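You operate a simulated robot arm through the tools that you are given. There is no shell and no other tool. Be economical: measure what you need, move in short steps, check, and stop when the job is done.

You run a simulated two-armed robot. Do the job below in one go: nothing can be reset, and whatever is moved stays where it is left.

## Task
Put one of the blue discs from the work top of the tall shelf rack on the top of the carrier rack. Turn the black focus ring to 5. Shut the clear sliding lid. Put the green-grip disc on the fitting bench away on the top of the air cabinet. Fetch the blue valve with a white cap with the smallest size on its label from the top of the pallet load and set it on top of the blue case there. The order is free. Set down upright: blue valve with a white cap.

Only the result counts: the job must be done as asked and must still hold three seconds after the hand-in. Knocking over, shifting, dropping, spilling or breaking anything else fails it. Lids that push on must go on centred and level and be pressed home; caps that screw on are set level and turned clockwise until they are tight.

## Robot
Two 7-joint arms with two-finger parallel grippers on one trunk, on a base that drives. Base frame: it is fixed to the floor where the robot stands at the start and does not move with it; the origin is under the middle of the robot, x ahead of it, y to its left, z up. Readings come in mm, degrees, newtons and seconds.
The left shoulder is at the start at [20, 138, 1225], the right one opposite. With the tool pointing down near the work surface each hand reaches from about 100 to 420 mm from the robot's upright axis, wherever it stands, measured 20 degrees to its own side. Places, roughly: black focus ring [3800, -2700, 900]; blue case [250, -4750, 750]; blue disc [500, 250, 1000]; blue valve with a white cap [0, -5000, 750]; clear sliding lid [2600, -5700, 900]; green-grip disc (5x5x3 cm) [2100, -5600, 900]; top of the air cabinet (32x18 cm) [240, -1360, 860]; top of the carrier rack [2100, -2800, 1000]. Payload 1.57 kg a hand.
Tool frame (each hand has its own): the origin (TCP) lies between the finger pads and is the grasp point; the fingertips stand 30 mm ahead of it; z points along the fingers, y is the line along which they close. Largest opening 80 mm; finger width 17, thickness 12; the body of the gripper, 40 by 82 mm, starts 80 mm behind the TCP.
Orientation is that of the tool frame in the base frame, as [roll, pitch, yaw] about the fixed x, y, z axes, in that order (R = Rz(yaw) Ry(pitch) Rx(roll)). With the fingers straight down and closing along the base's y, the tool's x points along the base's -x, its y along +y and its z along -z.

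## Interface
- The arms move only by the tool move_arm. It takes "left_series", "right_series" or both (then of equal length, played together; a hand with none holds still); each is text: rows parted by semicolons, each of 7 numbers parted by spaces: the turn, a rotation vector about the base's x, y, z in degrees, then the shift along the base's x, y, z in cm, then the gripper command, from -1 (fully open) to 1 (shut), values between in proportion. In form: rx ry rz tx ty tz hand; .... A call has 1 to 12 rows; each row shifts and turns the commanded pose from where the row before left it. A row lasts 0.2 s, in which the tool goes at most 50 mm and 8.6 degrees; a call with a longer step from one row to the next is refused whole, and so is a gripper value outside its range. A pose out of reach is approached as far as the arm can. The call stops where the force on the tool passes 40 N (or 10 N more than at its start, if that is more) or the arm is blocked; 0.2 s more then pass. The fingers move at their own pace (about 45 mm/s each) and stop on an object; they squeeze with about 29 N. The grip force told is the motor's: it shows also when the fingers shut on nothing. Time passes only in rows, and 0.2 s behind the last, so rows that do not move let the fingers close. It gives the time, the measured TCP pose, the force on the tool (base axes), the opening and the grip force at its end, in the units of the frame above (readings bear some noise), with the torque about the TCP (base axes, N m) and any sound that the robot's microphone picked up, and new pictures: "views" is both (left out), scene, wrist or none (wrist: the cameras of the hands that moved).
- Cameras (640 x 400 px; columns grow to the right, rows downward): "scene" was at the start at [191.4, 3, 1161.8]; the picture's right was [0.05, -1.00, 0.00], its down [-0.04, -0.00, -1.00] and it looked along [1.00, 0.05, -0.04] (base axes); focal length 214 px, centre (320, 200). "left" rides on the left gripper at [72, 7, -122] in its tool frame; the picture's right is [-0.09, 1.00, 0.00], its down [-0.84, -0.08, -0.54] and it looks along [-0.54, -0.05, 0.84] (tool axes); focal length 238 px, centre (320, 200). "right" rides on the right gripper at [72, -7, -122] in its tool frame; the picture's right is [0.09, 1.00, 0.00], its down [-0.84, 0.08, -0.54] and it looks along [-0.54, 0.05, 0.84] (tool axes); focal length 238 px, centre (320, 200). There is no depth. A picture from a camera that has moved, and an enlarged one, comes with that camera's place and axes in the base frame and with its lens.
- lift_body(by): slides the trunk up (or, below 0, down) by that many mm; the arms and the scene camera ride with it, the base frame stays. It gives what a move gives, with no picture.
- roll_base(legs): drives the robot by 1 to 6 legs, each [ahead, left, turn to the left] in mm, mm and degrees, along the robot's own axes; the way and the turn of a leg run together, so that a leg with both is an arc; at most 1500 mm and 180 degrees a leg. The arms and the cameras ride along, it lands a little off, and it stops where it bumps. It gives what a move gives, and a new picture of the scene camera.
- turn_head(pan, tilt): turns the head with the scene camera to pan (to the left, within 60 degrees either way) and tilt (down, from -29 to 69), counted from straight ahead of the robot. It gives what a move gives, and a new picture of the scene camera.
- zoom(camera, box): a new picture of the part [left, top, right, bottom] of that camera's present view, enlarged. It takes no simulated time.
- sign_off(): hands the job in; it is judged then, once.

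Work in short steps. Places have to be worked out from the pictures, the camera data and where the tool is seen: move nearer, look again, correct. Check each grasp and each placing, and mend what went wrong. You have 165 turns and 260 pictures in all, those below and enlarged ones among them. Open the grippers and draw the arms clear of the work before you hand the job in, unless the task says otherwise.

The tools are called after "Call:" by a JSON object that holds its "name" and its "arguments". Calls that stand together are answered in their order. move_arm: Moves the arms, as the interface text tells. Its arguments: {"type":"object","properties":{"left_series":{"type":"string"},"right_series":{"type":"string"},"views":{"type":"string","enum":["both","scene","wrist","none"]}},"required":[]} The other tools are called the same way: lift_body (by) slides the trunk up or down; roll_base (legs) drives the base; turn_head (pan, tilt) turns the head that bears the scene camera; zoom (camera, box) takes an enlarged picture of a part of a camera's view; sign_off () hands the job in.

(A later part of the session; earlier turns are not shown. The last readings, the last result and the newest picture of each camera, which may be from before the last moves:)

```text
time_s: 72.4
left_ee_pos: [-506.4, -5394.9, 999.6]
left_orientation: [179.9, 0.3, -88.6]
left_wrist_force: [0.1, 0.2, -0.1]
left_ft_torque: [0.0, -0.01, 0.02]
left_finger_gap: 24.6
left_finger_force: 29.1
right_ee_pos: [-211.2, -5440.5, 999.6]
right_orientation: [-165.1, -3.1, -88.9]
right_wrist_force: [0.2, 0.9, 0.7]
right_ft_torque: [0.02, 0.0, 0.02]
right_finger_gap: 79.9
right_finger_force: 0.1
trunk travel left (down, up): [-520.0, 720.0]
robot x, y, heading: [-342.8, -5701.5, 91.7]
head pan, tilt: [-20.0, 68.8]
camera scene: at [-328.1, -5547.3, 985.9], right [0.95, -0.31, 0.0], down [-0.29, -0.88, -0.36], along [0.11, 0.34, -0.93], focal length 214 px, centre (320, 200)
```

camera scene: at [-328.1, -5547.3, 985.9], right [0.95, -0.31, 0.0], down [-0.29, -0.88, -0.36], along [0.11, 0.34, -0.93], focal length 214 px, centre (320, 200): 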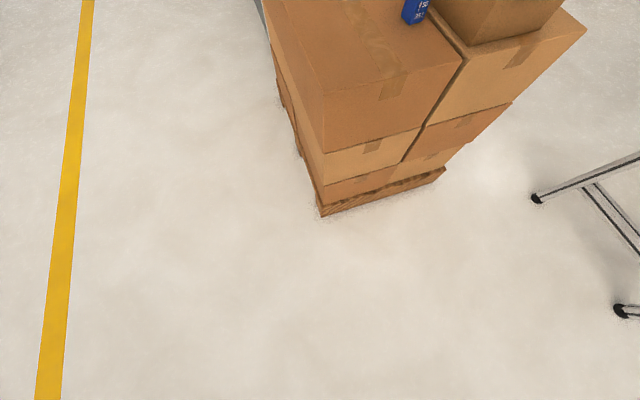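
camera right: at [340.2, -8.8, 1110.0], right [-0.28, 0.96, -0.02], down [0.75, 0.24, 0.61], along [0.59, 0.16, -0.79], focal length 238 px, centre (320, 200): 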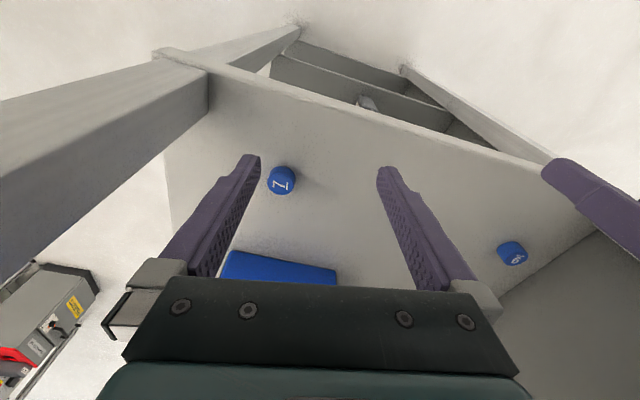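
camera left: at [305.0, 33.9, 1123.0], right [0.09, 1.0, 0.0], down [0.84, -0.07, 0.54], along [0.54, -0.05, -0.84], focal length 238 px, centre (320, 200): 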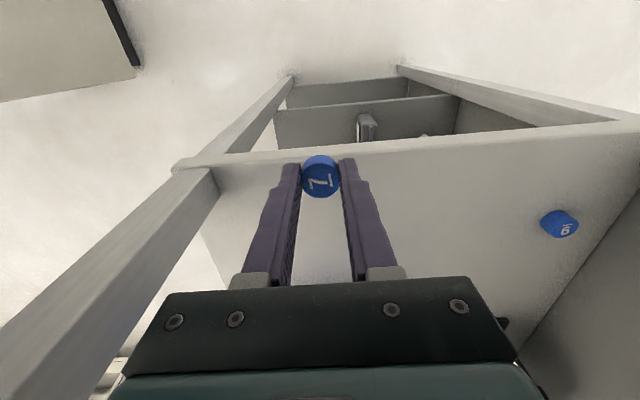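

The base isn't drawn, so its size is unknown; I'll raise the trunk so the arms clear everything and try the gap slowly along its axis (heading ≈57°).

Call:
{"name": "lift_body", "arguments": {"by": 250}}

Call:
{"name": "roll_base", "arguments": {"legs": [[0, -690, 0], [0, 0, -35]]}}

Call:
{"name": "turn_head", "arguments": {"pan": 0, "tilt": 50}}

```text
time_s: 75.0
left_ee_pos: [-506.0, -5394.4, 1248.7]
left_orientation: [-179.9, 0.3, -88.5]
left_wrist_force: [-0.3, 0.0, 0.5]
left_ft_torque: [0.02, -0.01, 0.05]
left_finger_gap: 24.7
left_finger_force: 28.8
right_ee_pos: [-210.6, -5440.4, 1249.4]
right_orientation: [-165.2, -3.1, -88.8]
right_wrist_force: [0.0, -0.3, 0.3]
right_ft_torque: [0.0, 0.01, 0.01]
right_finger_gap: 79.9
right_finger_force: 0.1
trunk travel left (down, up): [-770.0, 470.0]
robot x, y, heading: [-342.9, -5696.6, 91.8]
head pan, tilt: [-20.0, 68.8]
```

```text
time_s: 80.5
left_ee_pos: [391.1, -5337.4, 1248.6]
left_orientation: [-180.0, 0.2, -123.2]
left_wrist_force: [-0.1, -0.2, 0.2]
left_ft_torque: [0.0, -0.06, 0.01]
left_finger_gap: 24.7
left_finger_force: 28.8
right_ee_pos: [607.1, -5542.8, 1249.3]
right_orientation: [-165.2, -3.2, -123.6]
right_wrist_force: [-0.6, 0.2, 1.0]
right_ft_torque: [0.02, -0.02, 0.03]
right_finger_gap: 79.9
right_finger_force: 0.2
trunk travel left (down, up): [-770.0, 470.0]
robot x, y, heading: [354.2, -5679.7, 56.9]
head pan, tilt: [-20.0, 68.8]
camera scene: at [450.5, -5563.9, 1235.8], right [0.6, -0.8, 0.0], down [-0.74, -0.56, -0.36], along [0.29, 0.22, -0.93], focal length 214 px, centre (320, 200)
```

scene: 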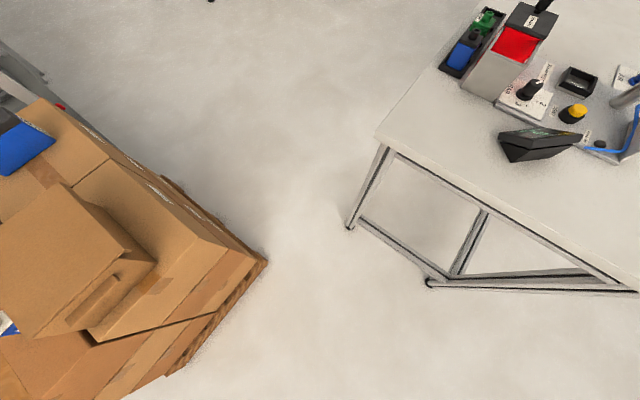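

```text
time_s: 81.3
left_ee_pos: [389.7, -5338.6, 1248.6]
left_orientation: [-180.0, 0.2, -123.2]
left_wrist_force: [0.0, -0.5, -0.1]
left_ft_torque: [0.01, -0.01, -0.04]
left_finger_gap: 24.5
left_finger_force: 28.5
right_ee_pos: [606.7, -5543.3, 1249.2]
right_orientation: [-165.0, -3.0, -123.6]
right_wrist_force: [-0.1, 0.3, -0.4]
right_ft_torque: [0.04, 0.01, 0.0]
right_finger_gap: 79.9
right_finger_force: 0.1
trunk travel left (down, up): [-770.0, 470.0]
robot x, y, heading: [350.4, -5679.2, 56.9]
head pan, tilt: [0.0, 50.0]
camera scene: at [447.8, -5533.1, 1257.7], right [0.84, -0.54, 0.0], down [-0.42, -0.64, -0.64], along [0.35, 0.54, -0.77], focal length 214 px, centre (320, 200)
```

scene: 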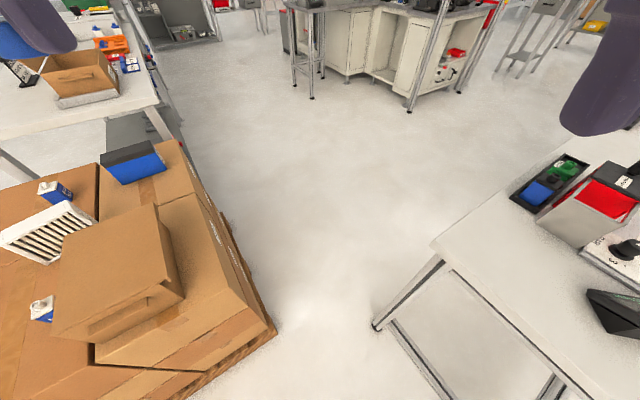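

A's label is visible from here; I zoom on it.

Call:
{"name": "zoom", "arguments": {"camera": "scene", "box": [20, 160, 100, 210]}}

Call:
{"name": "zoom", "arguments": {"camera": "scene", "box": [0, 100, 240, 250]}}

```text
8.00 times, centred on (60, 185) of scene
camera zoom: at [447.8, -5533.1, 1257.7], right [0.84, -0.54, 0.0], down [-0.42, -0.64, -0.64], along [0.35, 0.54, -0.77], focal length 1716 px, centre (2400, 320)
```

zoom: 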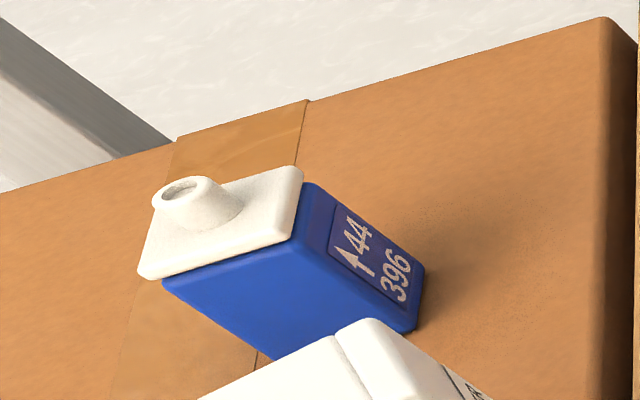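

```text
2.67 times, centred on (120, 175) of scene
camera zoom: at [447.8, -5533.1, 1257.7], right [0.84, -0.54, 0.0], down [-0.42, -0.64, -0.64], along [0.35, 0.54, -0.77], focal length 572 px, centre (853, 267)
```

zoom: 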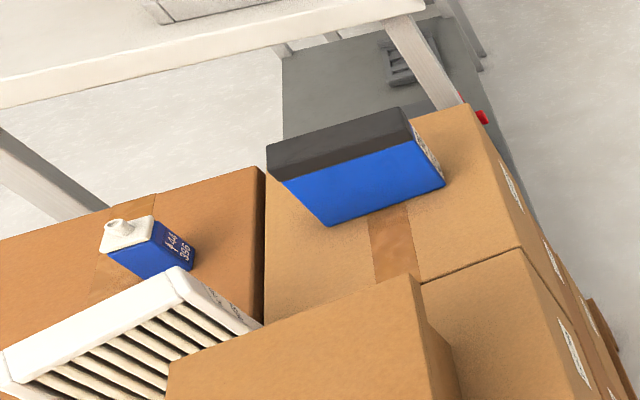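

A reads "44 / 396" and B "36 / 351", so B (22,−5111) is the one. I go back to stand south of the pallet, lined up for the right hand.

Call:
{"name": "roll_base", "arguments": {"legs": [[0, 0, 33], [0, 460, 0]]}}

Call:
{"name": "lift_body", "arguments": {"by": -330}}

Call:
{"name": "roll_base", "arguments": {"legs": [[130, 0, 0]]}}

```text
time_s: 85.7
left_ee_pos: [-262.8, -5372.7, 1249.1]
left_orientation: [180.0, 0.2, -90.1]
left_wrist_force: [0.3, 0.5, -0.4]
left_ft_torque: [-0.04, -0.03, 0.01]
left_finger_gap: 24.6
left_finger_force: 28.8
right_ee_pos: [30.3, -5428.3, 1249.6]
right_orientation: [-165.0, -2.9, -90.5]
right_wrist_force: [0.0, -0.1, 0.1]
right_ft_torque: [-0.01, -0.04, 0.03]
right_finger_gap: 79.8
right_finger_force: 0.0
trunk travel left (down, up): [-770.0, 470.0]
robot x, y, heading: [-108.6, -5677.5, 90.0]
head pan, tilt: [0.0, 50.0]
camera scene: at [-109.2, -5505.8, 1257.8], right [1.0, 0.0, 0.0], down [0.0, -0.77, -0.64], along [0.0, 0.64, -0.77], focal length 214 px, centre (320, 200)
```

scene: 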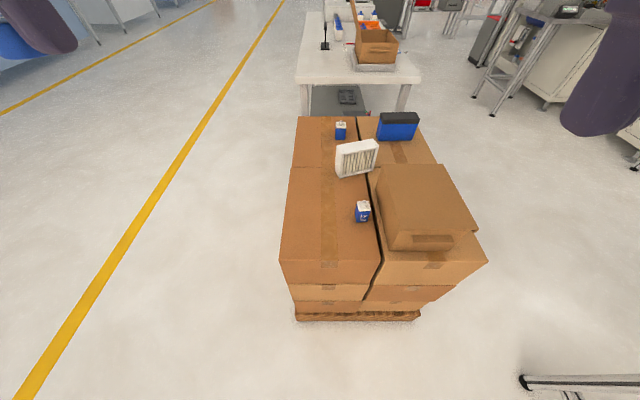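

```text
time_s: 88.9
left_ee_pos: [-262.5, -5373.1, 919.1]
left_orientation: [-180.0, 0.2, -90.2]
left_wrist_force: [0.4, -0.4, 0.2]
left_ft_torque: [-0.04, -0.02, 0.0]
left_finger_gap: 24.4
left_finger_force: 29.2
right_ee_pos: [29.6, -5427.1, 919.1]
right_orientation: [-165.2, -3.0, -90.4]
right_wrist_force: [-0.6, -0.1, 0.4]
right_ft_torque: [-0.01, 0.02, -0.01]
right_finger_gap: 79.9
right_finger_force: 0.0
trunk travel left (down, up): [-440.0, 800.0]
robot x, y, heading: [-112.5, -5681.5, 90.0]
head pan, tilt: [0.0, 50.0]
```

```text
time_s: 90.2
left_ee_pos: [-263.5, -5240.8, 919.6]
left_orientation: [-180.0, 0.2, -90.1]
left_wrist_force: [0.7, -0.2, -0.3]
left_ft_torque: [0.0, -0.02, 0.0]
left_finger_gap: 24.5
left_finger_force: 29.4
right_ee_pos: [30.2, -5296.0, 920.3]
right_orientation: [-165.0, -3.1, -90.5]
right_wrist_force: [-0.7, -0.3, -0.5]
right_ft_torque: [-0.01, -0.02, -0.01]
right_finger_gap: 79.9
right_finger_force: 0.0
trunk travel left (down, up): [-440.0, 800.0]
robot x, y, heading: [-106.3, -5551.4, 90.1]
head pan, tilt: [0.0, 50.0]
camera scene: at [-109.0, -5374.6, 927.9], right [1.0, 0.0, 0.0], down [0.0, -0.77, -0.64], along [0.0, 0.64, -0.77], focal length 214 px, centre (320, 200)
```

scene: 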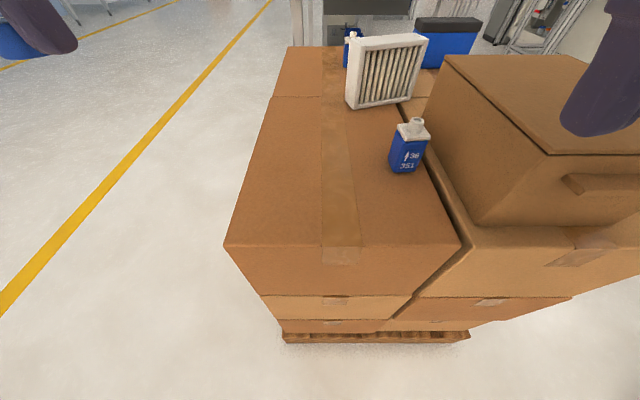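

B is at about (18,−5118), base z≈707. I zoom to judge its yaw and the gap to the carton before lowering the right hand.

Call:
{"name": "zoom", "arguments": {"camera": "scene", "box": [360, 100, 460, 190]}}

Call:
{"name": "move_arm", "arguments": {"right_series": "1 5 0 -1 2 0 -1; 1 5 0 0 3 0 -1; 1 5 0 0 4 0 -1; 0 0 0 0 4 0 -1", "views": "wrist"}}

```text
4.44 times, centred on (410, 145) of scene
camera zoom: at [-109.0, -5374.6, 927.9], right [1.0, 0.0, 0.0], down [0.0, -0.77, -0.64], along [0.0, 0.64, -0.77], focal length 953 px, centre (-80, 444)
```

zoom: 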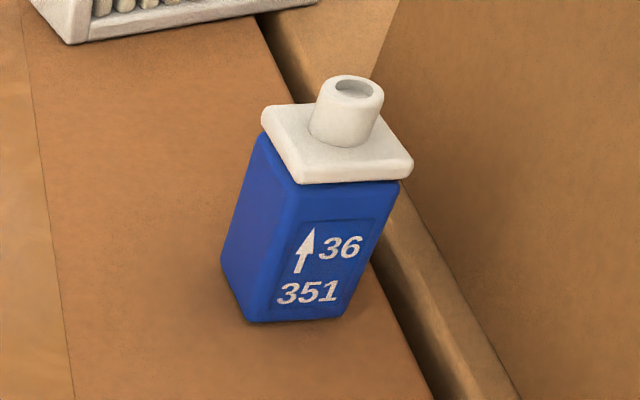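

```text
time_s: 91.2
left_ee_pos: [-262.2, -5241.8, 919.2]
left_orientation: [-180.0, 0.1, -90.3]
left_wrist_force: [0.6, 0.4, -0.1]
left_ft_torque: [-0.03, 0.0, 0.03]
left_finger_gap: 24.6
left_finger_force: 29.1
right_ee_pos: [21.2, -5166.2, 920.4]
right_orientation: [179.9, 0.0, -90.1]
right_wrist_force: [0.2, 0.2, 0.6]
right_ft_torque: [-0.01, 0.01, -0.03]
right_finger_gap: 80.1
right_finger_force: 0.1
trunk travel left (down, up): [-440.0, 800.0]
robot x, y, heading: [-110.7, -5550.8, 89.8]
head pan, tilt: [0.0, 50.0]
camera right: at [27.6, -5238.6, 1041.6], right [-1.0, -0.09, 0.0], down [-0.07, 0.84, 0.54], along [-0.05, 0.54, -0.84], focal length 238 px, centre (320, 200)
```

right: 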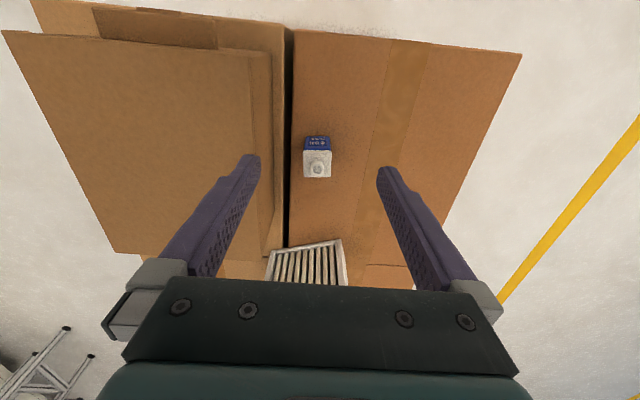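

B's cap is about 35 mm wide and lies square to the gripper; the carton side is at x≈66. I narrow the jaws to about 56 mm and descend over it, and look.

Call:
{"name": "move_arm", "arguments": {"right_series": "0 0 0 -0.4 4.5 0 -0.4; 0 0 0 0 0 -4.5 -0.4; 0 0 0 0 0 -4.5 -0.4; 0 0 0 0 0 -2 -0.4", "views": "both"}}

```text
time_s: 92.2
left_ee_pos: [-262.2, -5242.9, 919.8]
left_orientation: [-179.9, 0.2, -90.2]
left_wrist_force: [-0.4, -0.8, -0.6]
left_ft_torque: [0.03, 0.01, -0.03]
left_finger_gap: 24.9
left_finger_force: 28.9
right_ee_pos: [14.0, -5121.5, 808.2]
right_orientation: [179.9, -0.1, -90.1]
right_wrist_force: [-0.5, 0.3, 0.2]
right_ft_torque: [-0.01, -0.01, 0.0]
right_finger_gap: 56.1
right_finger_force: 0.1
trunk travel left (down, up): [-440.0, 800.0]
robot x, y, heading: [-108.3, -5551.6, 89.8]
head pan, tilt: [0.0, 50.0]
camera scene: at [-109.0, -5375.1, 927.8], right [1.0, 0.0, 0.0], down [0.0, -0.77, -0.64], along [0.0, 0.64, -0.77], focal length 214 px, centre (320, 200)
camera right: at [21.9, -5194.6, 930.6], right [-1.0, -0.09, 0.0], down [-0.07, 0.84, 0.54], along [-0.05, 0.54, -0.84], focal length 238 px, centre (320, 200)
```

scene: 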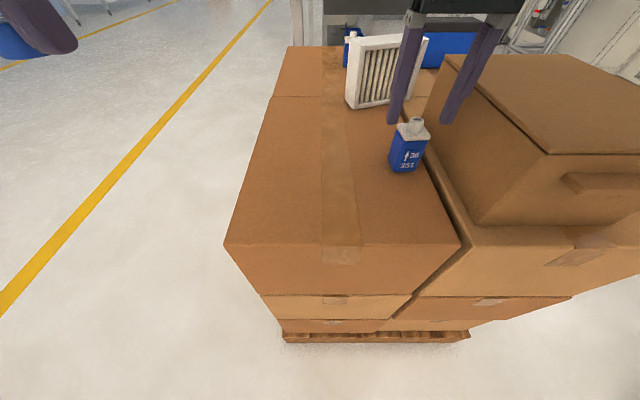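
right: 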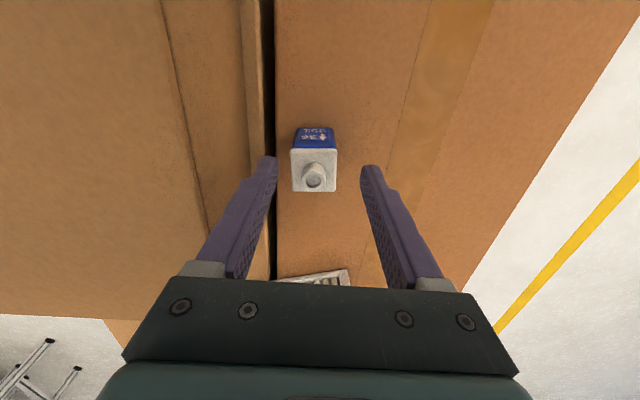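

The valve lies 4 mm east of the hand's centre, and the carton side is at x≈80, so there's room. I correct and descend to z≈757, then close.

Call:
{"name": "move_arm", "arguments": {"right_series": "0 0 0 0.5 0.4 -1 -0.4; 0 0 0 0 0 -2 -0.4; 0 0 0 0 0 -2.2 -0.4; 0 0 0 0 0 0 0.3; 0 0 0 0 0 0 1; 0 0 0 0 0 0 1; 0 0 0 0 0 0 1", "views": "both"}}

```text
time_s: 93.8
left_ee_pos: [-262.5, -5242.0, 919.0]
left_orientation: [-180.0, 0.2, -90.3]
left_wrist_force: [-0.5, 0.1, -0.1]
left_ft_torque: [0.0, 0.01, 0.03]
left_finger_gap: 24.7
left_finger_force: 28.8
right_ee_pos: [20.3, -5117.9, 757.0]
right_orientation: [179.9, -0.3, -90.1]
right_wrist_force: [-0.5, 0.4, -0.6]
right_ft_torque: [0.0, 0.01, -0.01]
right_finger_gap: 35.2
right_finger_force: 28.7
trunk travel left (down, up): [-440.0, 800.0]
robot x, y, heading: [-109.4, -5549.7, 90.3]
head pan, tilt: [0.0, 50.0]
camera scene: at [-109.0, -5375.0, 927.8], right [1.0, 0.0, 0.0], down [0.0, -0.77, -0.64], along [0.0, 0.64, -0.77], focal length 214 px, centre (320, 200)
camera right: at [28.4, -5190.5, 878.8], right [-1.0, -0.09, 0.0], down [-0.07, 0.84, 0.54], along [-0.05, 0.54, -0.84], focal length 238 px, centre (320, 200)
```

scene: 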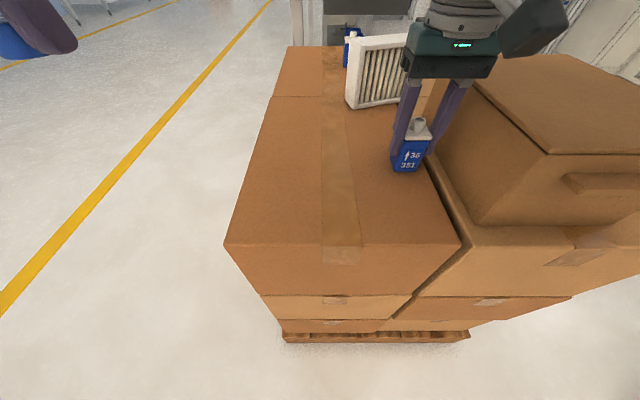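
right: 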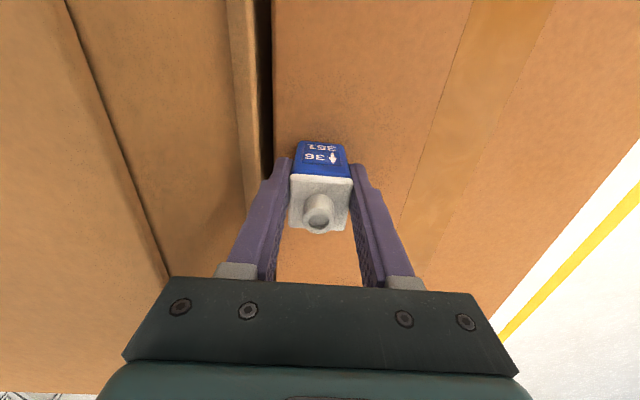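

Gripped at 35 mm. I lift it straight up, draw back, and raise the trunk for the gap.

Call:
{"name": "move_arm", "arguments": {"right_series": "0 0 0 0 0 4 1; 0 0 0 0 0 4.5 1; 0 0 0 0 -2 4.5 1; 0 0 0 0 -4.5 2 1; 0 0 0 0 -4.5 0 1", "views": "wrist"}}

Call:
{"name": "lift_body", "arguments": {"by": 250}}

Call:
{"name": "roll_base", "arguments": {"legs": [[-130, 0, 0], [0, -450, 0], [0, 0, -33]]}}

```text
time_s: 95.0
left_ee_pos: [-262.2, -5243.4, 918.1]
left_orientation: [-180.0, 0.2, -90.1]
left_wrist_force: [-0.3, -0.7, -0.7]
left_ft_torque: [0.0, 0.0, 0.01]
left_finger_gap: 24.8
left_finger_force: 29.2
right_ee_pos: [22.0, -5226.8, 908.4]
right_orientation: [-179.9, -0.1, -90.4]
right_wrist_force: [0.0, 0.1, -0.6]
right_ft_torque: [0.02, -0.01, 0.0]
right_finger_gap: 35.5
right_finger_force: 28.8
trunk travel left (down, up): [-440.0, 800.0]
robot x, y, heading: [-109.2, -5549.1, 90.4]
head pan, tilt: [0.0, 50.0]
camera right: at [28.0, -5298.8, 1031.0], right [-1.0, -0.09, 0.0], down [-0.07, 0.84, 0.54], along [-0.05, 0.54, -0.84], focal length 238 px, centre (320, 200)
```

right: 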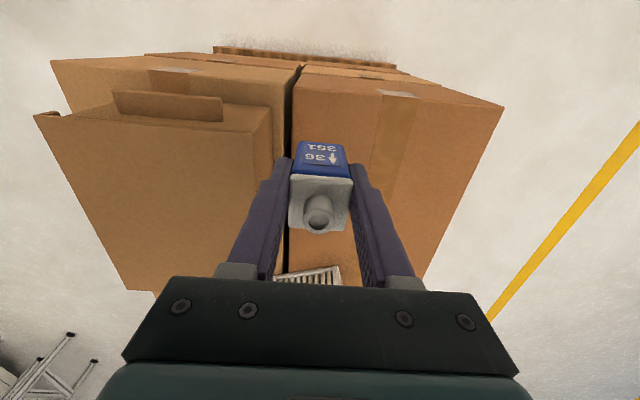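

```text
time_s: 97.6
left_ee_pos: [-262.3, -5242.6, 1169.5]
left_orientation: [-180.0, 0.1, -90.1]
left_wrist_force: [0.1, -0.1, 0.8]
left_ft_torque: [-0.03, 0.01, -0.01]
left_finger_gap: 24.7
left_finger_force: 28.6
right_ee_pos: [20.6, -5225.3, 1158.6]
right_orientation: [179.8, 0.0, -90.2]
right_wrist_force: [0.5, 1.3, -0.4]
right_ft_torque: [0.0, 0.01, 0.03]
right_finger_gap: 35.1
right_finger_force: 29.3
trunk travel left (down, up): [-690.0, 550.0]
robot x, y, heading: [-111.5, -5551.0, 90.1]
head pan, tilt: [0.0, 50.0]
```

```text
time_s: 102.8
left_ee_pos: [392.1, -5341.4, 1168.5]
left_orientation: [-180.0, 0.3, -123.0]
left_wrist_force: [0.8, 0.2, 0.7]
left_ft_torque: [0.01, 0.0, -0.01]
left_finger_gap: 24.7
left_finger_force: 28.9
right_ee_pos: [639.1, -5479.8, 1158.9]
right_orientation: [179.9, -0.1, -122.9]
right_wrist_force: [-0.2, 0.3, -0.3]
right_ft_torque: [0.02, 0.0, -0.02]
right_finger_gap: 35.2
right_finger_force: 28.8
trunk travel left (down, up): [-690.0, 550.0]
robot x, y, heading: [355.1, -5683.0, 57.3]
head pan, tilt: [0.0, 50.0]
camera scene: at [450.2, -5535.4, 1177.8], right [0.84, -0.54, 0.0], down [-0.41, -0.64, -0.64], along [0.35, 0.54, -0.77], focal length 214 px, centre (320, 200)
```

scene: 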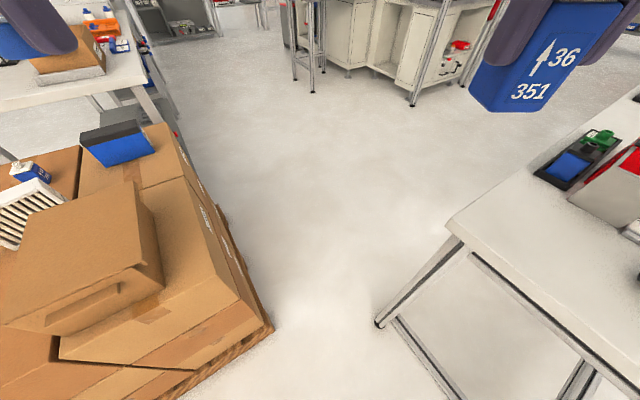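

I go through the gap slowly along its midline.

Call:
{"name": "roll_base", "arguments": {"legs": [[200, 0, 0], [200, 0, 0]]}}

```text
time_s: 105.6
left_ee_pos: [605.2, -5004.9, 1169.5]
left_orientation: [-180.0, 0.2, -122.8]
left_wrist_force: [-0.2, -0.5, -0.5]
left_ft_torque: [-0.03, 0.03, 0.0]
left_finger_gap: 24.6
left_finger_force: 29.0
right_ee_pos: [853.5, -5143.7, 1158.8]
right_orientation: [179.9, -0.2, -122.7]
right_wrist_force: [-0.4, -0.4, 0.7]
right_ft_torque: [0.02, -0.03, 0.01]
right_finger_gap: 35.2
right_finger_force: 29.2
trunk travel left (down, up): [-690.0, 550.0]
robot x, y, heading: [568.4, -5342.6, 57.3]
head pan, tilt: [0.0, 50.0]
camera scene: at [664.4, -5199.8, 1177.8], right [0.84, -0.54, 0.0], down [-0.41, -0.65, -0.64], along [0.35, 0.54, -0.77], focal length 214 px, centre (320, 200)
```

scene: 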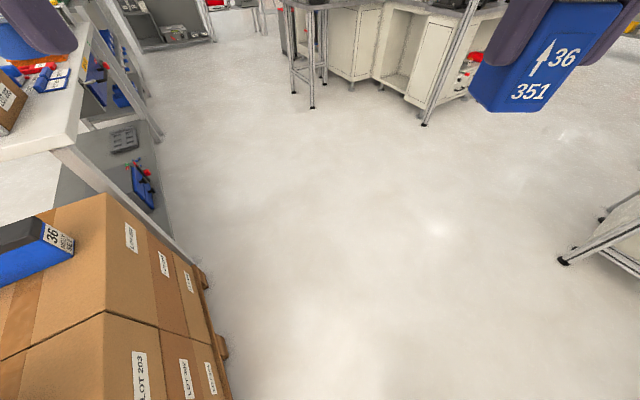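

It passes freely. I continue to the east side and turn to face west at the case.

Call:
{"name": "roll_base", "arguments": {"legs": [[420, 0, 0], [0, 0, 122.7]]}}

```text
time_s: 113.3
left_ee_pos: [483.3, -5138.9, 1168.7]
left_orientation: [180.0, 0.1, -1.5]
left_wrist_force: [-0.3, -0.5, 0.2]
left_ft_torque: [0.0, -0.01, -0.02]
left_finger_gap: 24.6
left_finger_force: 29.2
right_ee_pos: [473.7, -4853.9, 1158.5]
right_orientation: [180.0, -0.1, -1.4]
right_wrist_force: [-0.1, -0.5, 0.4]
right_ft_torque: [0.01, -0.02, 0.0]
right_finger_gap: 35.3
right_finger_force: 28.9
trunk travel left (down, up): [-690.0, 550.0]
robot x, y, heading: [795.3, -4989.7, 178.5]
head pan, tilt: [0.0, 50.0]
camera scene: at [618.9, -4989.5, 1177.8], right [0.02, 1.0, 0.0], down [0.77, -0.02, -0.64], along [-0.64, 0.02, -0.77], focal length 214 px, centre (320, 200)
```

scene: 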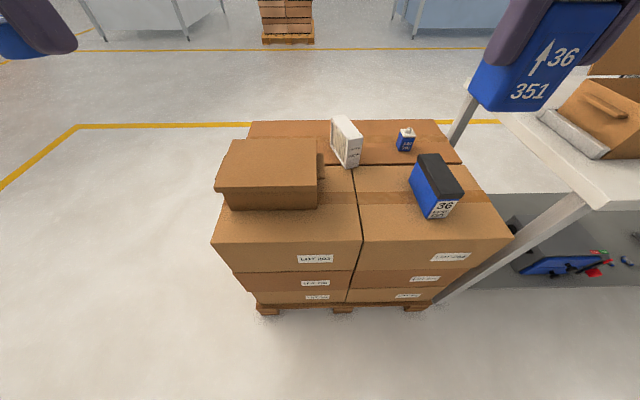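

The case top centre is at about (199,−4665). I move up to it so that the right hand comes over it.

Call:
{"name": "roll_base", "arguments": {"legs": [[205, -155, 1.5]]}}

Call:
{"name": "lift_body", "arguments": {"by": -170}}

Call:
{"name": "turn_head", "arguments": {"pan": -20, "tilt": 50}}

```text
time_s: 115.1
left_ee_pos: [288.3, -4988.2, 1169.7]
left_orientation: [179.9, 0.1, 0.2]
left_wrist_force: [-0.1, -0.4, -0.3]
left_ft_torque: [-0.01, 0.0, 0.02]
left_finger_gap: 24.4
left_finger_force: 28.4
right_ee_pos: [270.3, -4705.6, 1159.4]
right_orientation: [179.9, -0.1, 0.3]
right_wrist_force: [0.2, 0.1, -0.9]
right_ft_torque: [0.02, -0.01, -0.01]
right_finger_gap: 35.0
right_finger_force: 29.6
trunk travel left (down, up): [-690.0, 550.0]
robot x, y, heading: [592.8, -4832.7, -179.5]
head pan, tilt: [0.0, 50.0]
camera scene: at [419.0, -4836.5, 1177.8], right [-0.01, 1.0, 0.0], down [0.77, 0.01, -0.64], along [-0.64, 0.0, -0.77], focal length 214 px, centre (320, 200)
```

scene: 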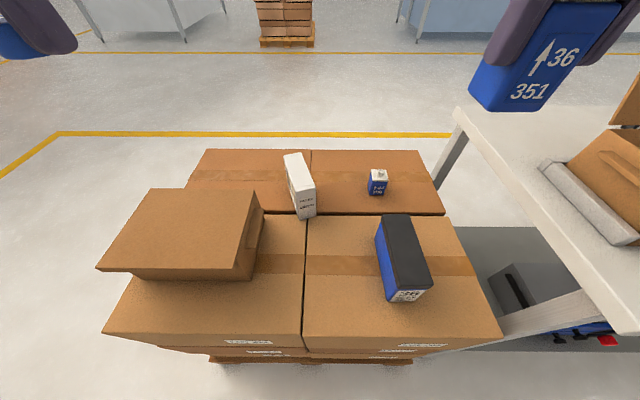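

```text
time_s: 117.0
left_ee_pos: [289.2, -4988.8, 999.0]
left_orientation: [-180.0, 0.2, 0.2]
left_wrist_force: [0.2, -0.9, -0.1]
left_ft_torque: [0.0, -0.01, -0.02]
left_finger_gap: 24.7
left_finger_force: 27.8
right_ee_pos: [269.7, -4705.7, 988.5]
right_orientation: [179.9, -0.2, 0.3]
right_wrist_force: [0.2, 0.5, -0.2]
right_ft_torque: [-0.03, -0.02, -0.01]
right_finger_gap: 35.4
right_finger_force: 28.7
trunk travel left (down, up): [-520.0, 720.0]
robot x, y, heading: [593.3, -4833.9, -179.8]
head pan, tilt: [0.0, 50.0]
```

```text
time_s: 117.9
left_ee_pos: [289.4, -4988.2, 999.4]
left_orientation: [180.0, 0.2, 0.2]
left_wrist_force: [-0.8, 0.1, -0.8]
left_ft_torque: [0.02, -0.01, -0.01]
left_finger_gap: 24.7
left_finger_force: 29.2
right_ee_pos: [269.8, -4706.4, 989.0]
right_orientation: [179.9, -0.2, 0.4]
right_wrist_force: [0.2, 0.5, -0.8]
right_ft_torque: [0.01, -0.02, 0.0]
right_finger_gap: 35.5
right_finger_force: 29.0
trunk travel left (down, up): [-520.0, 720.0]
robot x, y, heading: [594.4, -4837.0, -179.6]
head pan, tilt: [-20.0, 50.0]
camera scene: at [423.4, -4810.2, 1007.8], right [0.33, 0.94, 0.0], down [0.72, -0.26, -0.64], along [-0.61, 0.21, -0.77], focal length 214 px, centre (320, 200)
```

scene: 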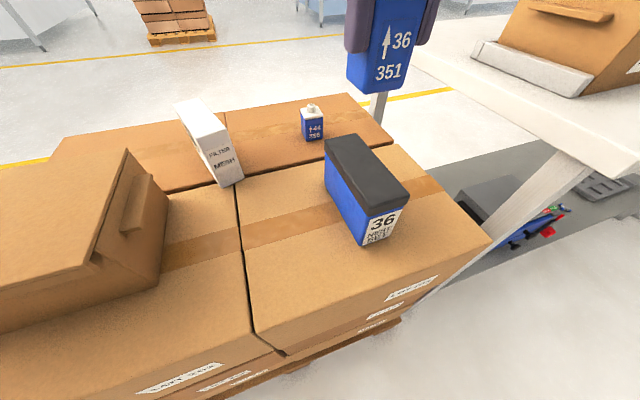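

Case top centre is near (222,−4675), z≈800. I move the valve above it, keep about 50 mm of clearance, and look.

Call:
{"name": "move_arm", "arguments": {"right_series": "0 0 0 -2.5 1.5 0 1; 0 0 0 -2 1.6 -3 1; 0 0 0 0 0 -4 1", "views": "both"}}

```text
time_s: 118.7
left_ee_pos: [289.2, -4988.1, 998.3]
left_orientation: [180.0, 0.2, 0.2]
left_wrist_force: [1.1, -0.4, 0.2]
left_ft_torque: [0.01, -0.01, 0.01]
left_finger_gap: 24.5
left_finger_force: 29.4
right_ee_pos: [224.6, -4674.4, 921.3]
right_orientation: [179.9, -0.2, 0.3]
right_wrist_force: [0.2, 0.4, -1.0]
right_ft_torque: [-0.03, 0.0, 0.02]
right_finger_gap: 35.0
right_finger_force: 28.8
trunk travel left (down, up): [-520.0, 720.0]
robot x, y, heading: [596.0, -4831.7, -179.8]
head pan, tilt: [-20.0, 50.0]
camera scene: at [423.6, -4810.3, 1007.8], right [0.34, 0.94, 0.0], down [0.72, -0.26, -0.64], along [-0.61, 0.22, -0.77], focal length 214 px, centre (320, 200)
camera right: at [295.4, -4668.5, 1043.1], right [0.1, -1.0, 0.0], down [-0.84, -0.08, 0.54], along [-0.54, -0.05, -0.84], focal length 238 px, centre (320, 200)
```

scene: 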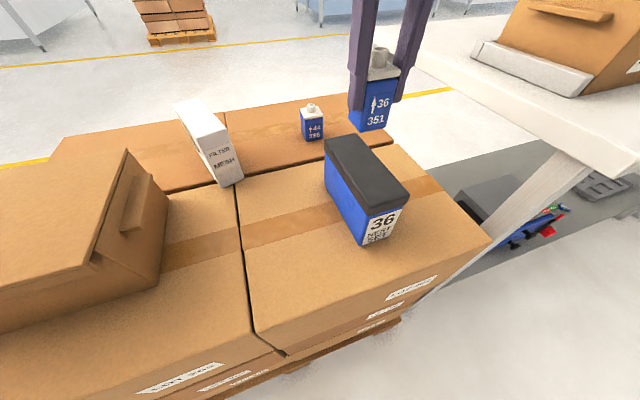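
right: 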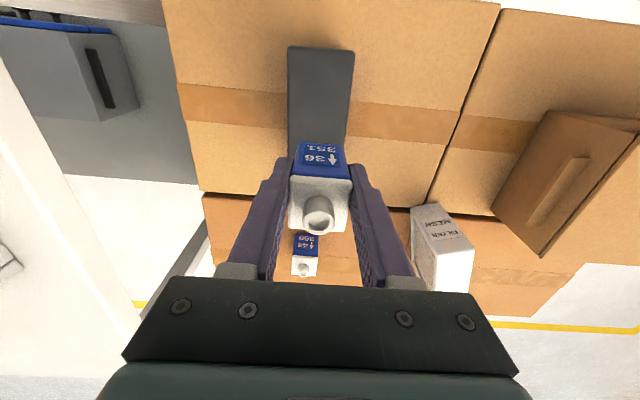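

The hand is centred over the case (centre about (222,−4675)). I lower to just above contact, then feel the rest in small steps.

Call:
{"name": "move_arm", "arguments": {"right_series": "0 0 0 -0.2 0 -3 1; 0 0 0 0 0 -2.5 1; 0 0 0 0 0 -0.4 1; 0 0 0 0 0 -0.3 1", "views": "scene"}}

Call:
{"name": "zoom", "arguments": {"camera": "scene", "box": [290, 80, 450, 260]}}

```text
time_s: 119.7
left_ee_pos: [288.1, -4987.9, 999.2]
left_orientation: [-179.9, 0.3, 0.2]
left_wrist_force: [0.0, 0.5, 0.3]
left_ft_torque: [0.01, -0.01, 0.0]
left_finger_gap: 24.9
left_finger_force: 29.2
right_ee_pos: [222.3, -4674.0, 859.4]
right_orientation: [179.8, 0.0, 0.3]
right_wrist_force: [5.9, -0.8, 21.1]
right_ft_torque: [0.08, -0.12, -0.06]
right_finger_gap: 35.5
right_finger_force: 29.1
trunk travel left (down, up): [-520.0, 720.0]
robot x, y, heading: [595.5, -4832.9, -179.6]
head pan, tilt: [-20.0, 50.0]
camera scene: at [423.3, -4809.6, 1008.3], right [0.34, 0.94, 0.0], down [0.72, -0.26, -0.64], along [-0.61, 0.22, -0.77], focal length 214 px, centre (320, 200)
```

scene: 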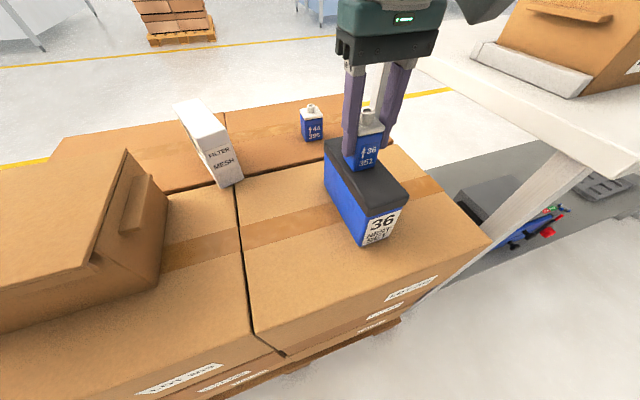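

```text
2.22 times, centred on (370, 170) of scene
camera zoom: at [423.3, -4809.6, 1008.3], right [0.34, 0.94, 0.0], down [0.72, -0.26, -0.64], along [-0.61, 0.22, -0.77], focal length 477 px, centre (209, 267)
```

zoom: 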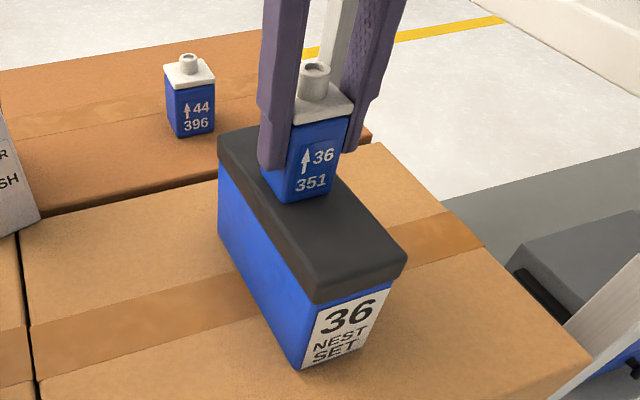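

Contact with 21 N at z 859, and the valve stands on the middle of the case. I ease up 2 mm, open, and rise.

Call:
{"name": "move_arm", "arguments": {"right_series": "0 0 0 0 0 0.2 1; 0 0 0 0 0 0 0.2; 0 0 0 0 0 0 -0.4; 0 0 0 0 0 0 -0.6; 0 0 0 0 0 0 -0.6; 0 0 0 0 0 3 -0.6; 0 0 0 0 0 4 -0.6; 0 0 0 0 0 4 -0.6; 0 0 0 3 -1 1 -0.6; 0 0 0 4 -1 0 -0.6", "views": "both"}}

```text
time_s: 121.9
left_ee_pos: [288.0, -4987.5, 998.7]
left_orientation: [180.0, 0.1, 0.2]
left_wrist_force: [0.9, -0.3, 0.4]
left_ft_torque: [-0.03, 0.0, 0.0]
left_finger_gap: 24.7
left_finger_force: 29.3
right_ee_pos: [295.4, -4694.5, 976.3]
right_orientation: [-179.9, -0.2, 0.2]
right_wrist_force: [-0.6, 1.1, 0.0]
right_ft_torque: [0.0, -0.01, 0.01]
right_finger_gap: 64.2
right_finger_force: 0.1
trunk travel left (down, up): [-520.0, 720.0]
robot x, y, heading: [595.6, -4830.8, -179.7]
head pan, tilt: [-20.0, 50.0]
camera scene: at [423.6, -4810.2, 1007.7], right [0.34, 0.94, 0.0], down [0.72, -0.26, -0.64], along [-0.61, 0.22, -0.77], focal length 214 px, centre (320, 200)
camera right: at [367.5, -4688.9, 1098.3], right [0.1, -1.0, 0.0], down [-0.84, -0.08, 0.54], along [-0.54, -0.05, -0.84], focal length 238 px, centre (320, 200)
```

scene: 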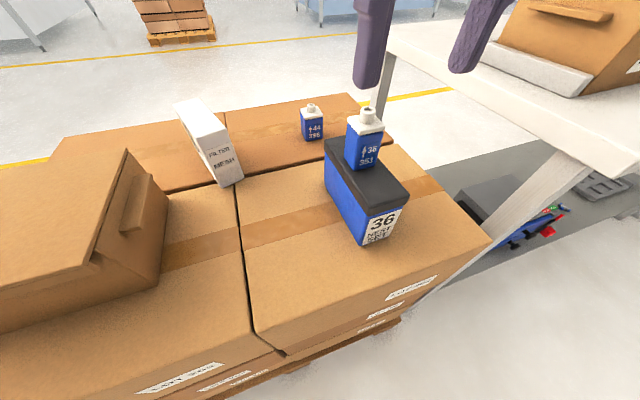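
right: 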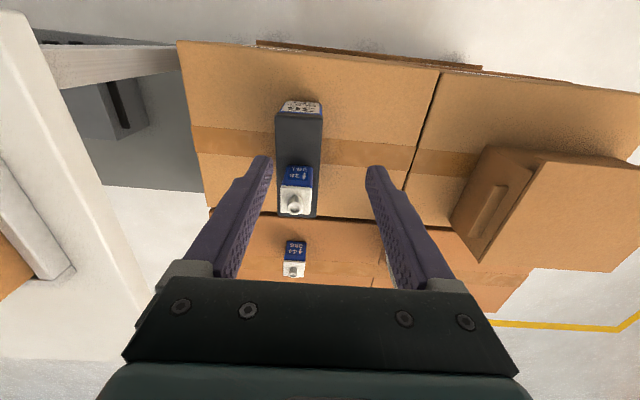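

Valve B stands upright on the case. Next is the fitting bench; I back off, turn to face south, and go along its north side.

Call:
{"name": "roll_base", "arguments": {"legs": [[-350, 0, 0], [0, 0, 90]]}}

Call:
{"name": "turn_head", "arguments": {"pan": 50, "tilt": 20}}

```text
time_s: 127.9
left_ee_pos: [1096.6, -5141.5, 999.0]
left_orientation: [180.0, 0.2, 88.6]
left_wrist_force: [-0.6, -0.4, -0.4]
left_ft_torque: [-0.04, 0.02, 0.03]
left_finger_gap: 24.5
left_finger_force: 28.8
right_ee_pos: [802.8, -5127.4, 976.6]
right_orientation: [179.9, -0.2, 88.7]
right_wrist_force: [-0.2, 0.0, -0.2]
right_ft_torque: [-0.01, 0.01, -0.01]
right_finger_gap: 63.8
right_finger_force: 0.2
trunk travel left (down, up): [-520.0, 720.0]
robot x, y, heading: [947.3, -4830.0, -91.1]
head pan, tilt: [-20.0, 50.0]
camera scene: at [920.3, -5004.6, 1007.8], right [-0.93, 0.36, 0.0], down [0.28, 0.71, -0.64], along [-0.23, -0.6, -0.77], focal length 214 px, centre (320, 200)
```

scene: 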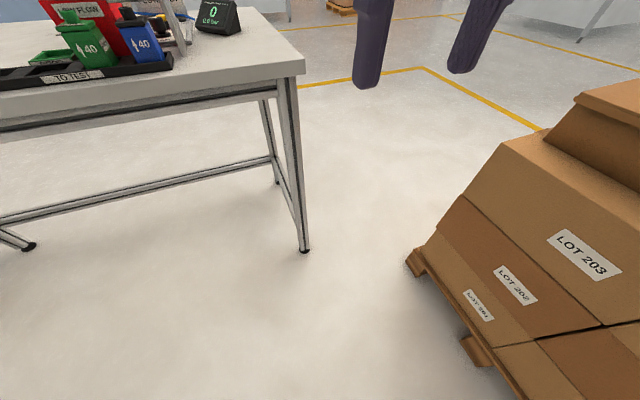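

```text
time_s: 129.3
left_ee_pos: [1095.7, -5142.5, 998.9]
left_orientation: [179.8, 0.2, 88.7]
left_wrist_force: [-0.7, -0.1, -0.7]
left_ft_torque: [0.0, 0.01, 0.0]
left_finger_gap: 24.7
left_finger_force: 29.2
right_ee_pos: [803.1, -5127.8, 976.6]
right_orientation: [180.0, -0.1, 88.6]
right_wrist_force: [-0.9, 0.2, -0.1]
right_ft_torque: [0.0, 0.02, -0.01]
right_finger_gap: 64.0
right_finger_force: 0.2
trunk travel left (down, up): [-520.0, 720.0]
robot x, y, heading: [948.6, -4829.1, -91.4]
head pan, tilt: [50.0, 20.0]
camera scene: at [1018.1, -4994.1, 1053.3], right [-0.66, -0.75, 0.0], down [-0.26, 0.23, -0.94], along [0.71, -0.62, -0.34], focal length 214 px, centre (320, 200)
```

scene: 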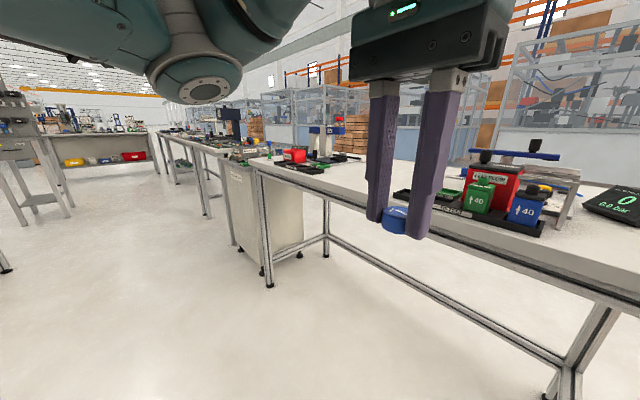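

The fitting bench continues east. I slide left along it to x≈2100 and look.

Call:
{"name": "roll_base", "arguments": {"legs": [[0, 1150, 1.2]]}}

Call:
{"name": "turn_head", "arguments": {"pan": 0, "tilt": 30}}

```text
time_s: 135.2
left_ee_pos: [2255.2, -5144.4, 998.8]
left_orientation: [179.9, 0.2, 90.3]
left_wrist_force: [-0.7, 0.5, -0.2]
left_ft_torque: [0.0, 0.06, 0.0]
left_finger_gap: 24.4
left_finger_force: 29.1
right_ee_pos: [1961.3, -5138.0, 975.9]
right_orientation: [179.8, -0.2, 90.3]
right_wrist_force: [0.1, -0.1, -0.1]
right_ft_torque: [0.01, 0.02, -0.03]
right_finger_gap: 64.2
right_finger_force: 0.0
trunk travel left (down, up): [-520.0, 720.0]
robot x, y, heading: [2096.9, -4838.2, -89.2]
head pan, tilt: [50.0, 20.0]
camera scene: at [2173.0, -4998.8, 1053.4], right [-0.64, -0.77, 0.0], down [-0.26, 0.22, -0.94], along [0.72, -0.6, -0.34], focal length 214 px, centre (320, 200)
```

scene: 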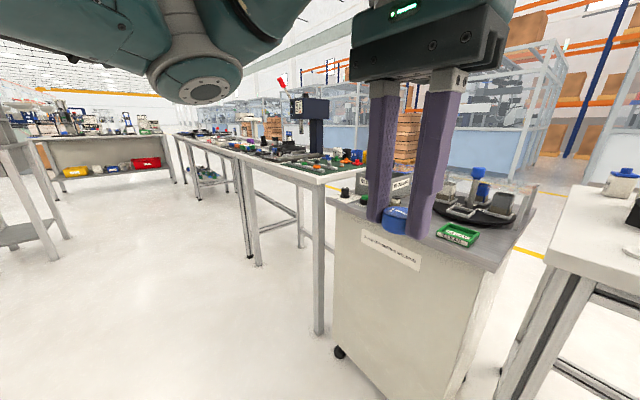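

```text
time_s: 136.4
left_ee_pos: [2254.3, -5144.5, 997.8]
left_orientation: [-180.0, 0.1, 90.2]
left_wrist_force: [-0.1, -0.6, 0.2]
left_ft_torque: [0.0, -0.05, -0.01]
left_finger_gap: 24.5
left_finger_force: 28.8
right_ee_pos: [1960.8, -5137.5, 977.7]
right_orientation: [179.9, -0.3, 90.3]
right_wrist_force: [0.3, 0.4, 0.6]
right_ft_torque: [-0.02, -0.02, 0.01]
right_finger_gap: 64.2
right_finger_force: 0.0
trunk travel left (down, up): [-520.0, 720.0]
robot x, y, heading: [2098.0, -4838.0, -89.4]
head pan, tilt: [0.0, 30.0]
camera scene: at [2101.9, -5029.9, 1037.3], right [-1.0, -0.01, 0.0], down [0.0, 0.5, -0.87], along [0.01, -0.87, -0.5], focal length 214 px, centre (320, 200)
```

scene: 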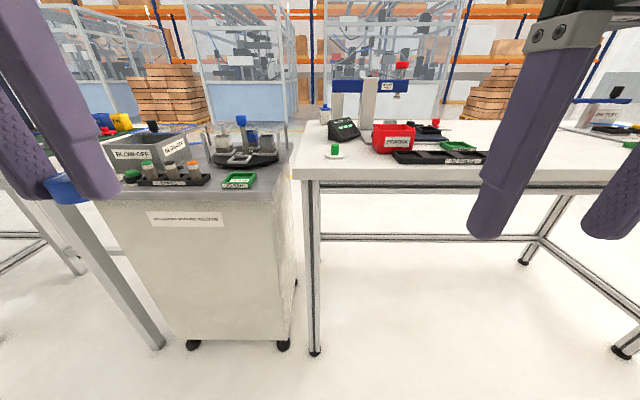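

A white disc with a green grip stands on the bench corner near (2070,−5586). I zoom to confirm, and I see the sort of things on the trolley next to it.

Call:
{"name": "zoom", "arguments": {"camera": "scene", "box": [280, 80, 520, 230]}}

Call:
{"name": "zoom", "arguments": {"camera": "scene", "box": [90, 90, 330, 240]}}

```text
2.67 times, centred on (400, 155) of scene
camera zoom: at [2101.9, -5029.9, 1037.3], right [-1.0, -0.01, 0.0], down [0.0, 0.5, -0.87], along [0.01, -0.87, -0.5], focal length 572 px, centre (107, 320)
```

zoom: 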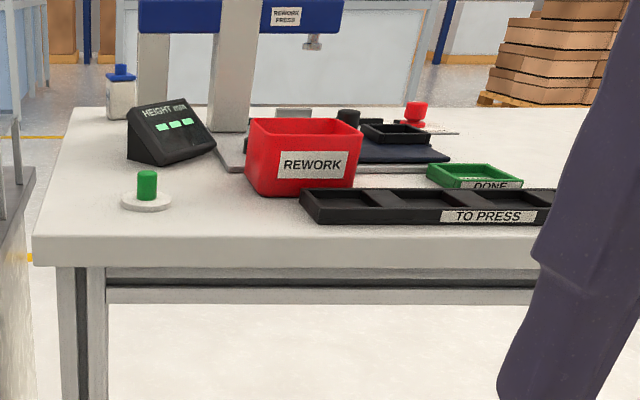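

```text
2.67 times, centred on (210, 165) of scene
camera zoom: at [2101.9, -5029.9, 1037.3], right [-1.0, -0.01, 0.0], down [0.0, 0.5, -0.87], along [0.01, -0.87, -0.5], focal length 572 px, centre (613, 293)
```

zoom: 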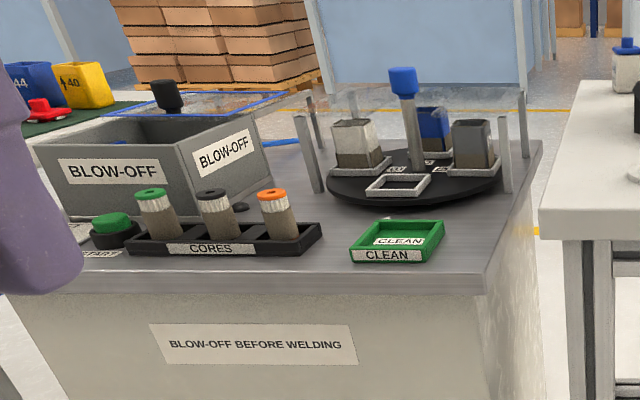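

It is the white disc with a green peg grip. I raise and draw back the left hand (it holds the blue disc), then move so that the right hand reaches the peg.

Call:
{"name": "move_arm", "arguments": {"left_series": "0 0 0 0 3 3 1; 0 0 0 0 3 3 1; 0 0 0 0 3 3 1", "views": "none"}}

Call:
{"name": "roll_base", "arguments": {"legs": [[0, 110, -0.6], [350, 0, 0]]}}

Call:
{"name": "turn_head", "arguments": {"pan": -15, "tilt": 45}}

Call:
{"name": "move_arm", "arguments": {"right_series": "0 0 0 0 0 0 -0.6", "views": "wrist"}}

```text
time_s: 137.0
left_ee_pos: [2276.3, -5061.0, 995.4]
left_orientation: [170.3, -14.5, 93.1]
left_wrist_force: [-0.3, -0.8, 0.0]
left_ft_torque: [-0.03, 0.0, -0.06]
left_finger_gap: 24.6
left_finger_force: 28.4
right_ee_pos: [1961.7, -5138.8, 976.7]
right_orientation: [179.9, -0.3, 90.3]
right_wrist_force: [0.1, 0.2, 0.2]
right_ft_torque: [-0.02, 0.02, -0.03]
right_finger_gap: 63.9
right_finger_force: 0.1
trunk travel left (down, up): [-520.0, 720.0]
robot x, y, heading: [2101.3, -4838.5, -89.6]
head pan, tilt: [0.0, 30.0]
stopped in row 3 (left hand): the arm was blocked; the commanded pose is now the measured one
```

```text
time_s: 140.1
left_ee_pos: [2381.9, -5409.8, 997.2]
left_orientation: [170.3, -14.5, 92.4]
left_wrist_force: [0.2, -0.4, 0.3]
left_ft_torque: [0.04, -0.01, 0.01]
left_finger_gap: 24.5
left_finger_force: 29.0
right_ee_pos: [2066.7, -5484.4, 976.2]
right_orientation: [179.9, -0.1, 89.6]
right_wrist_force: [-0.3, 0.5, -0.1]
right_ft_torque: [-0.01, -0.03, -0.02]
right_finger_gap: 64.2
right_finger_force: 0.1
trunk travel left (down, up): [-520.0, 720.0]
robot x, y, heading: [2207.2, -5184.7, -90.3]
head pan, tilt: [0.0, 30.0]
camera scene: at [2207.9, -5377.2, 1037.3], right [-1.0, 0.0, 0.0], down [0.0, 0.5, -0.87], along [0.0, -0.87, -0.5], focal length 214 px, centre (320, 200)
```

scene: 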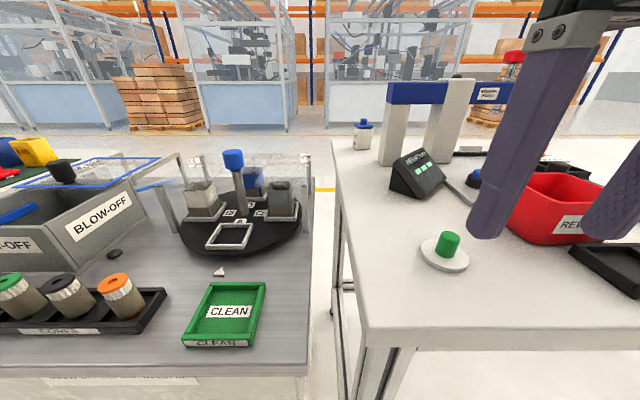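

```text
time_s: 140.8
left_ee_pos: [2380.7, -5408.7, 996.8]
left_orientation: [170.3, -14.5, 92.4]
left_wrist_force: [-0.3, 0.4, 0.4]
left_ft_torque: [-0.01, -0.02, -0.01]
left_finger_gap: 24.5
left_finger_force: 29.4
right_ee_pos: [2067.0, -5483.4, 975.5]
right_orientation: [179.9, -0.2, 89.6]
right_wrist_force: [0.0, -0.7, 0.5]
right_ft_torque: [-0.02, 0.0, 0.0]
right_finger_gap: 63.7
right_finger_force: 0.0
trunk travel left (down, up): [-520.0, 720.0]
robot x, y, heading: [2209.6, -5185.5, -90.2]
head pan, tilt: [-15.0, 45.0]
camera scene: at [2186.9, -5365.1, 1014.7], right [-0.97, 0.26, 0.0], down [0.19, 0.68, -0.71], along [-0.19, -0.68, -0.71], focal length 214 px, centre (320, 200)
```

scene: 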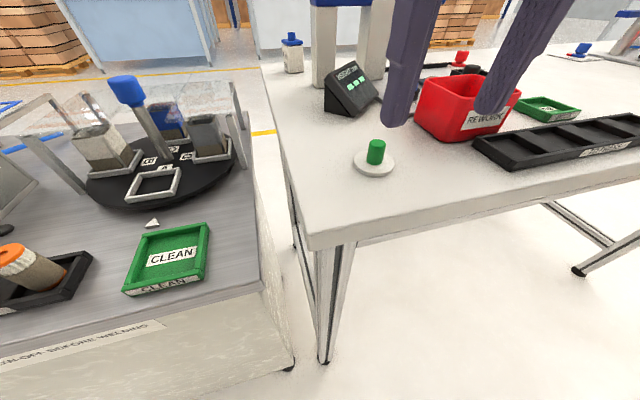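

```text
time_s: 141.2
left_ee_pos: [2380.9, -5409.3, 995.9]
left_orientation: [170.3, -14.5, 92.3]
left_wrist_force: [-0.6, -0.4, -0.8]
left_ft_torque: [-0.02, 0.01, 0.0]
left_finger_gap: 24.6
left_finger_force: 29.1
right_ee_pos: [2066.9, -5483.5, 975.7]
right_orientation: [179.8, -0.1, 89.6]
right_wrist_force: [0.6, -0.4, 0.4]
right_ft_torque: [-0.01, -0.01, 0.0]
right_finger_gap: 63.9
right_finger_force: 0.1
trunk travel left (down, up): [-520.0, 720.0]
robot x, y, heading: [2206.4, -5186.4, -90.1]
head pan, tilt: [-15.0, 45.0]
camera right: at [2060.4, -5413.0, 1098.2], right [1.0, 0.09, 0.0], down [0.07, -0.84, 0.54], along [0.05, -0.54, -0.84], focal length 238 px, centre (320, 200)
```

right: 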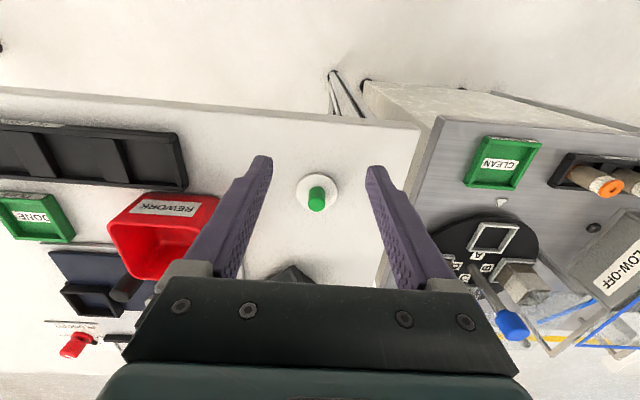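

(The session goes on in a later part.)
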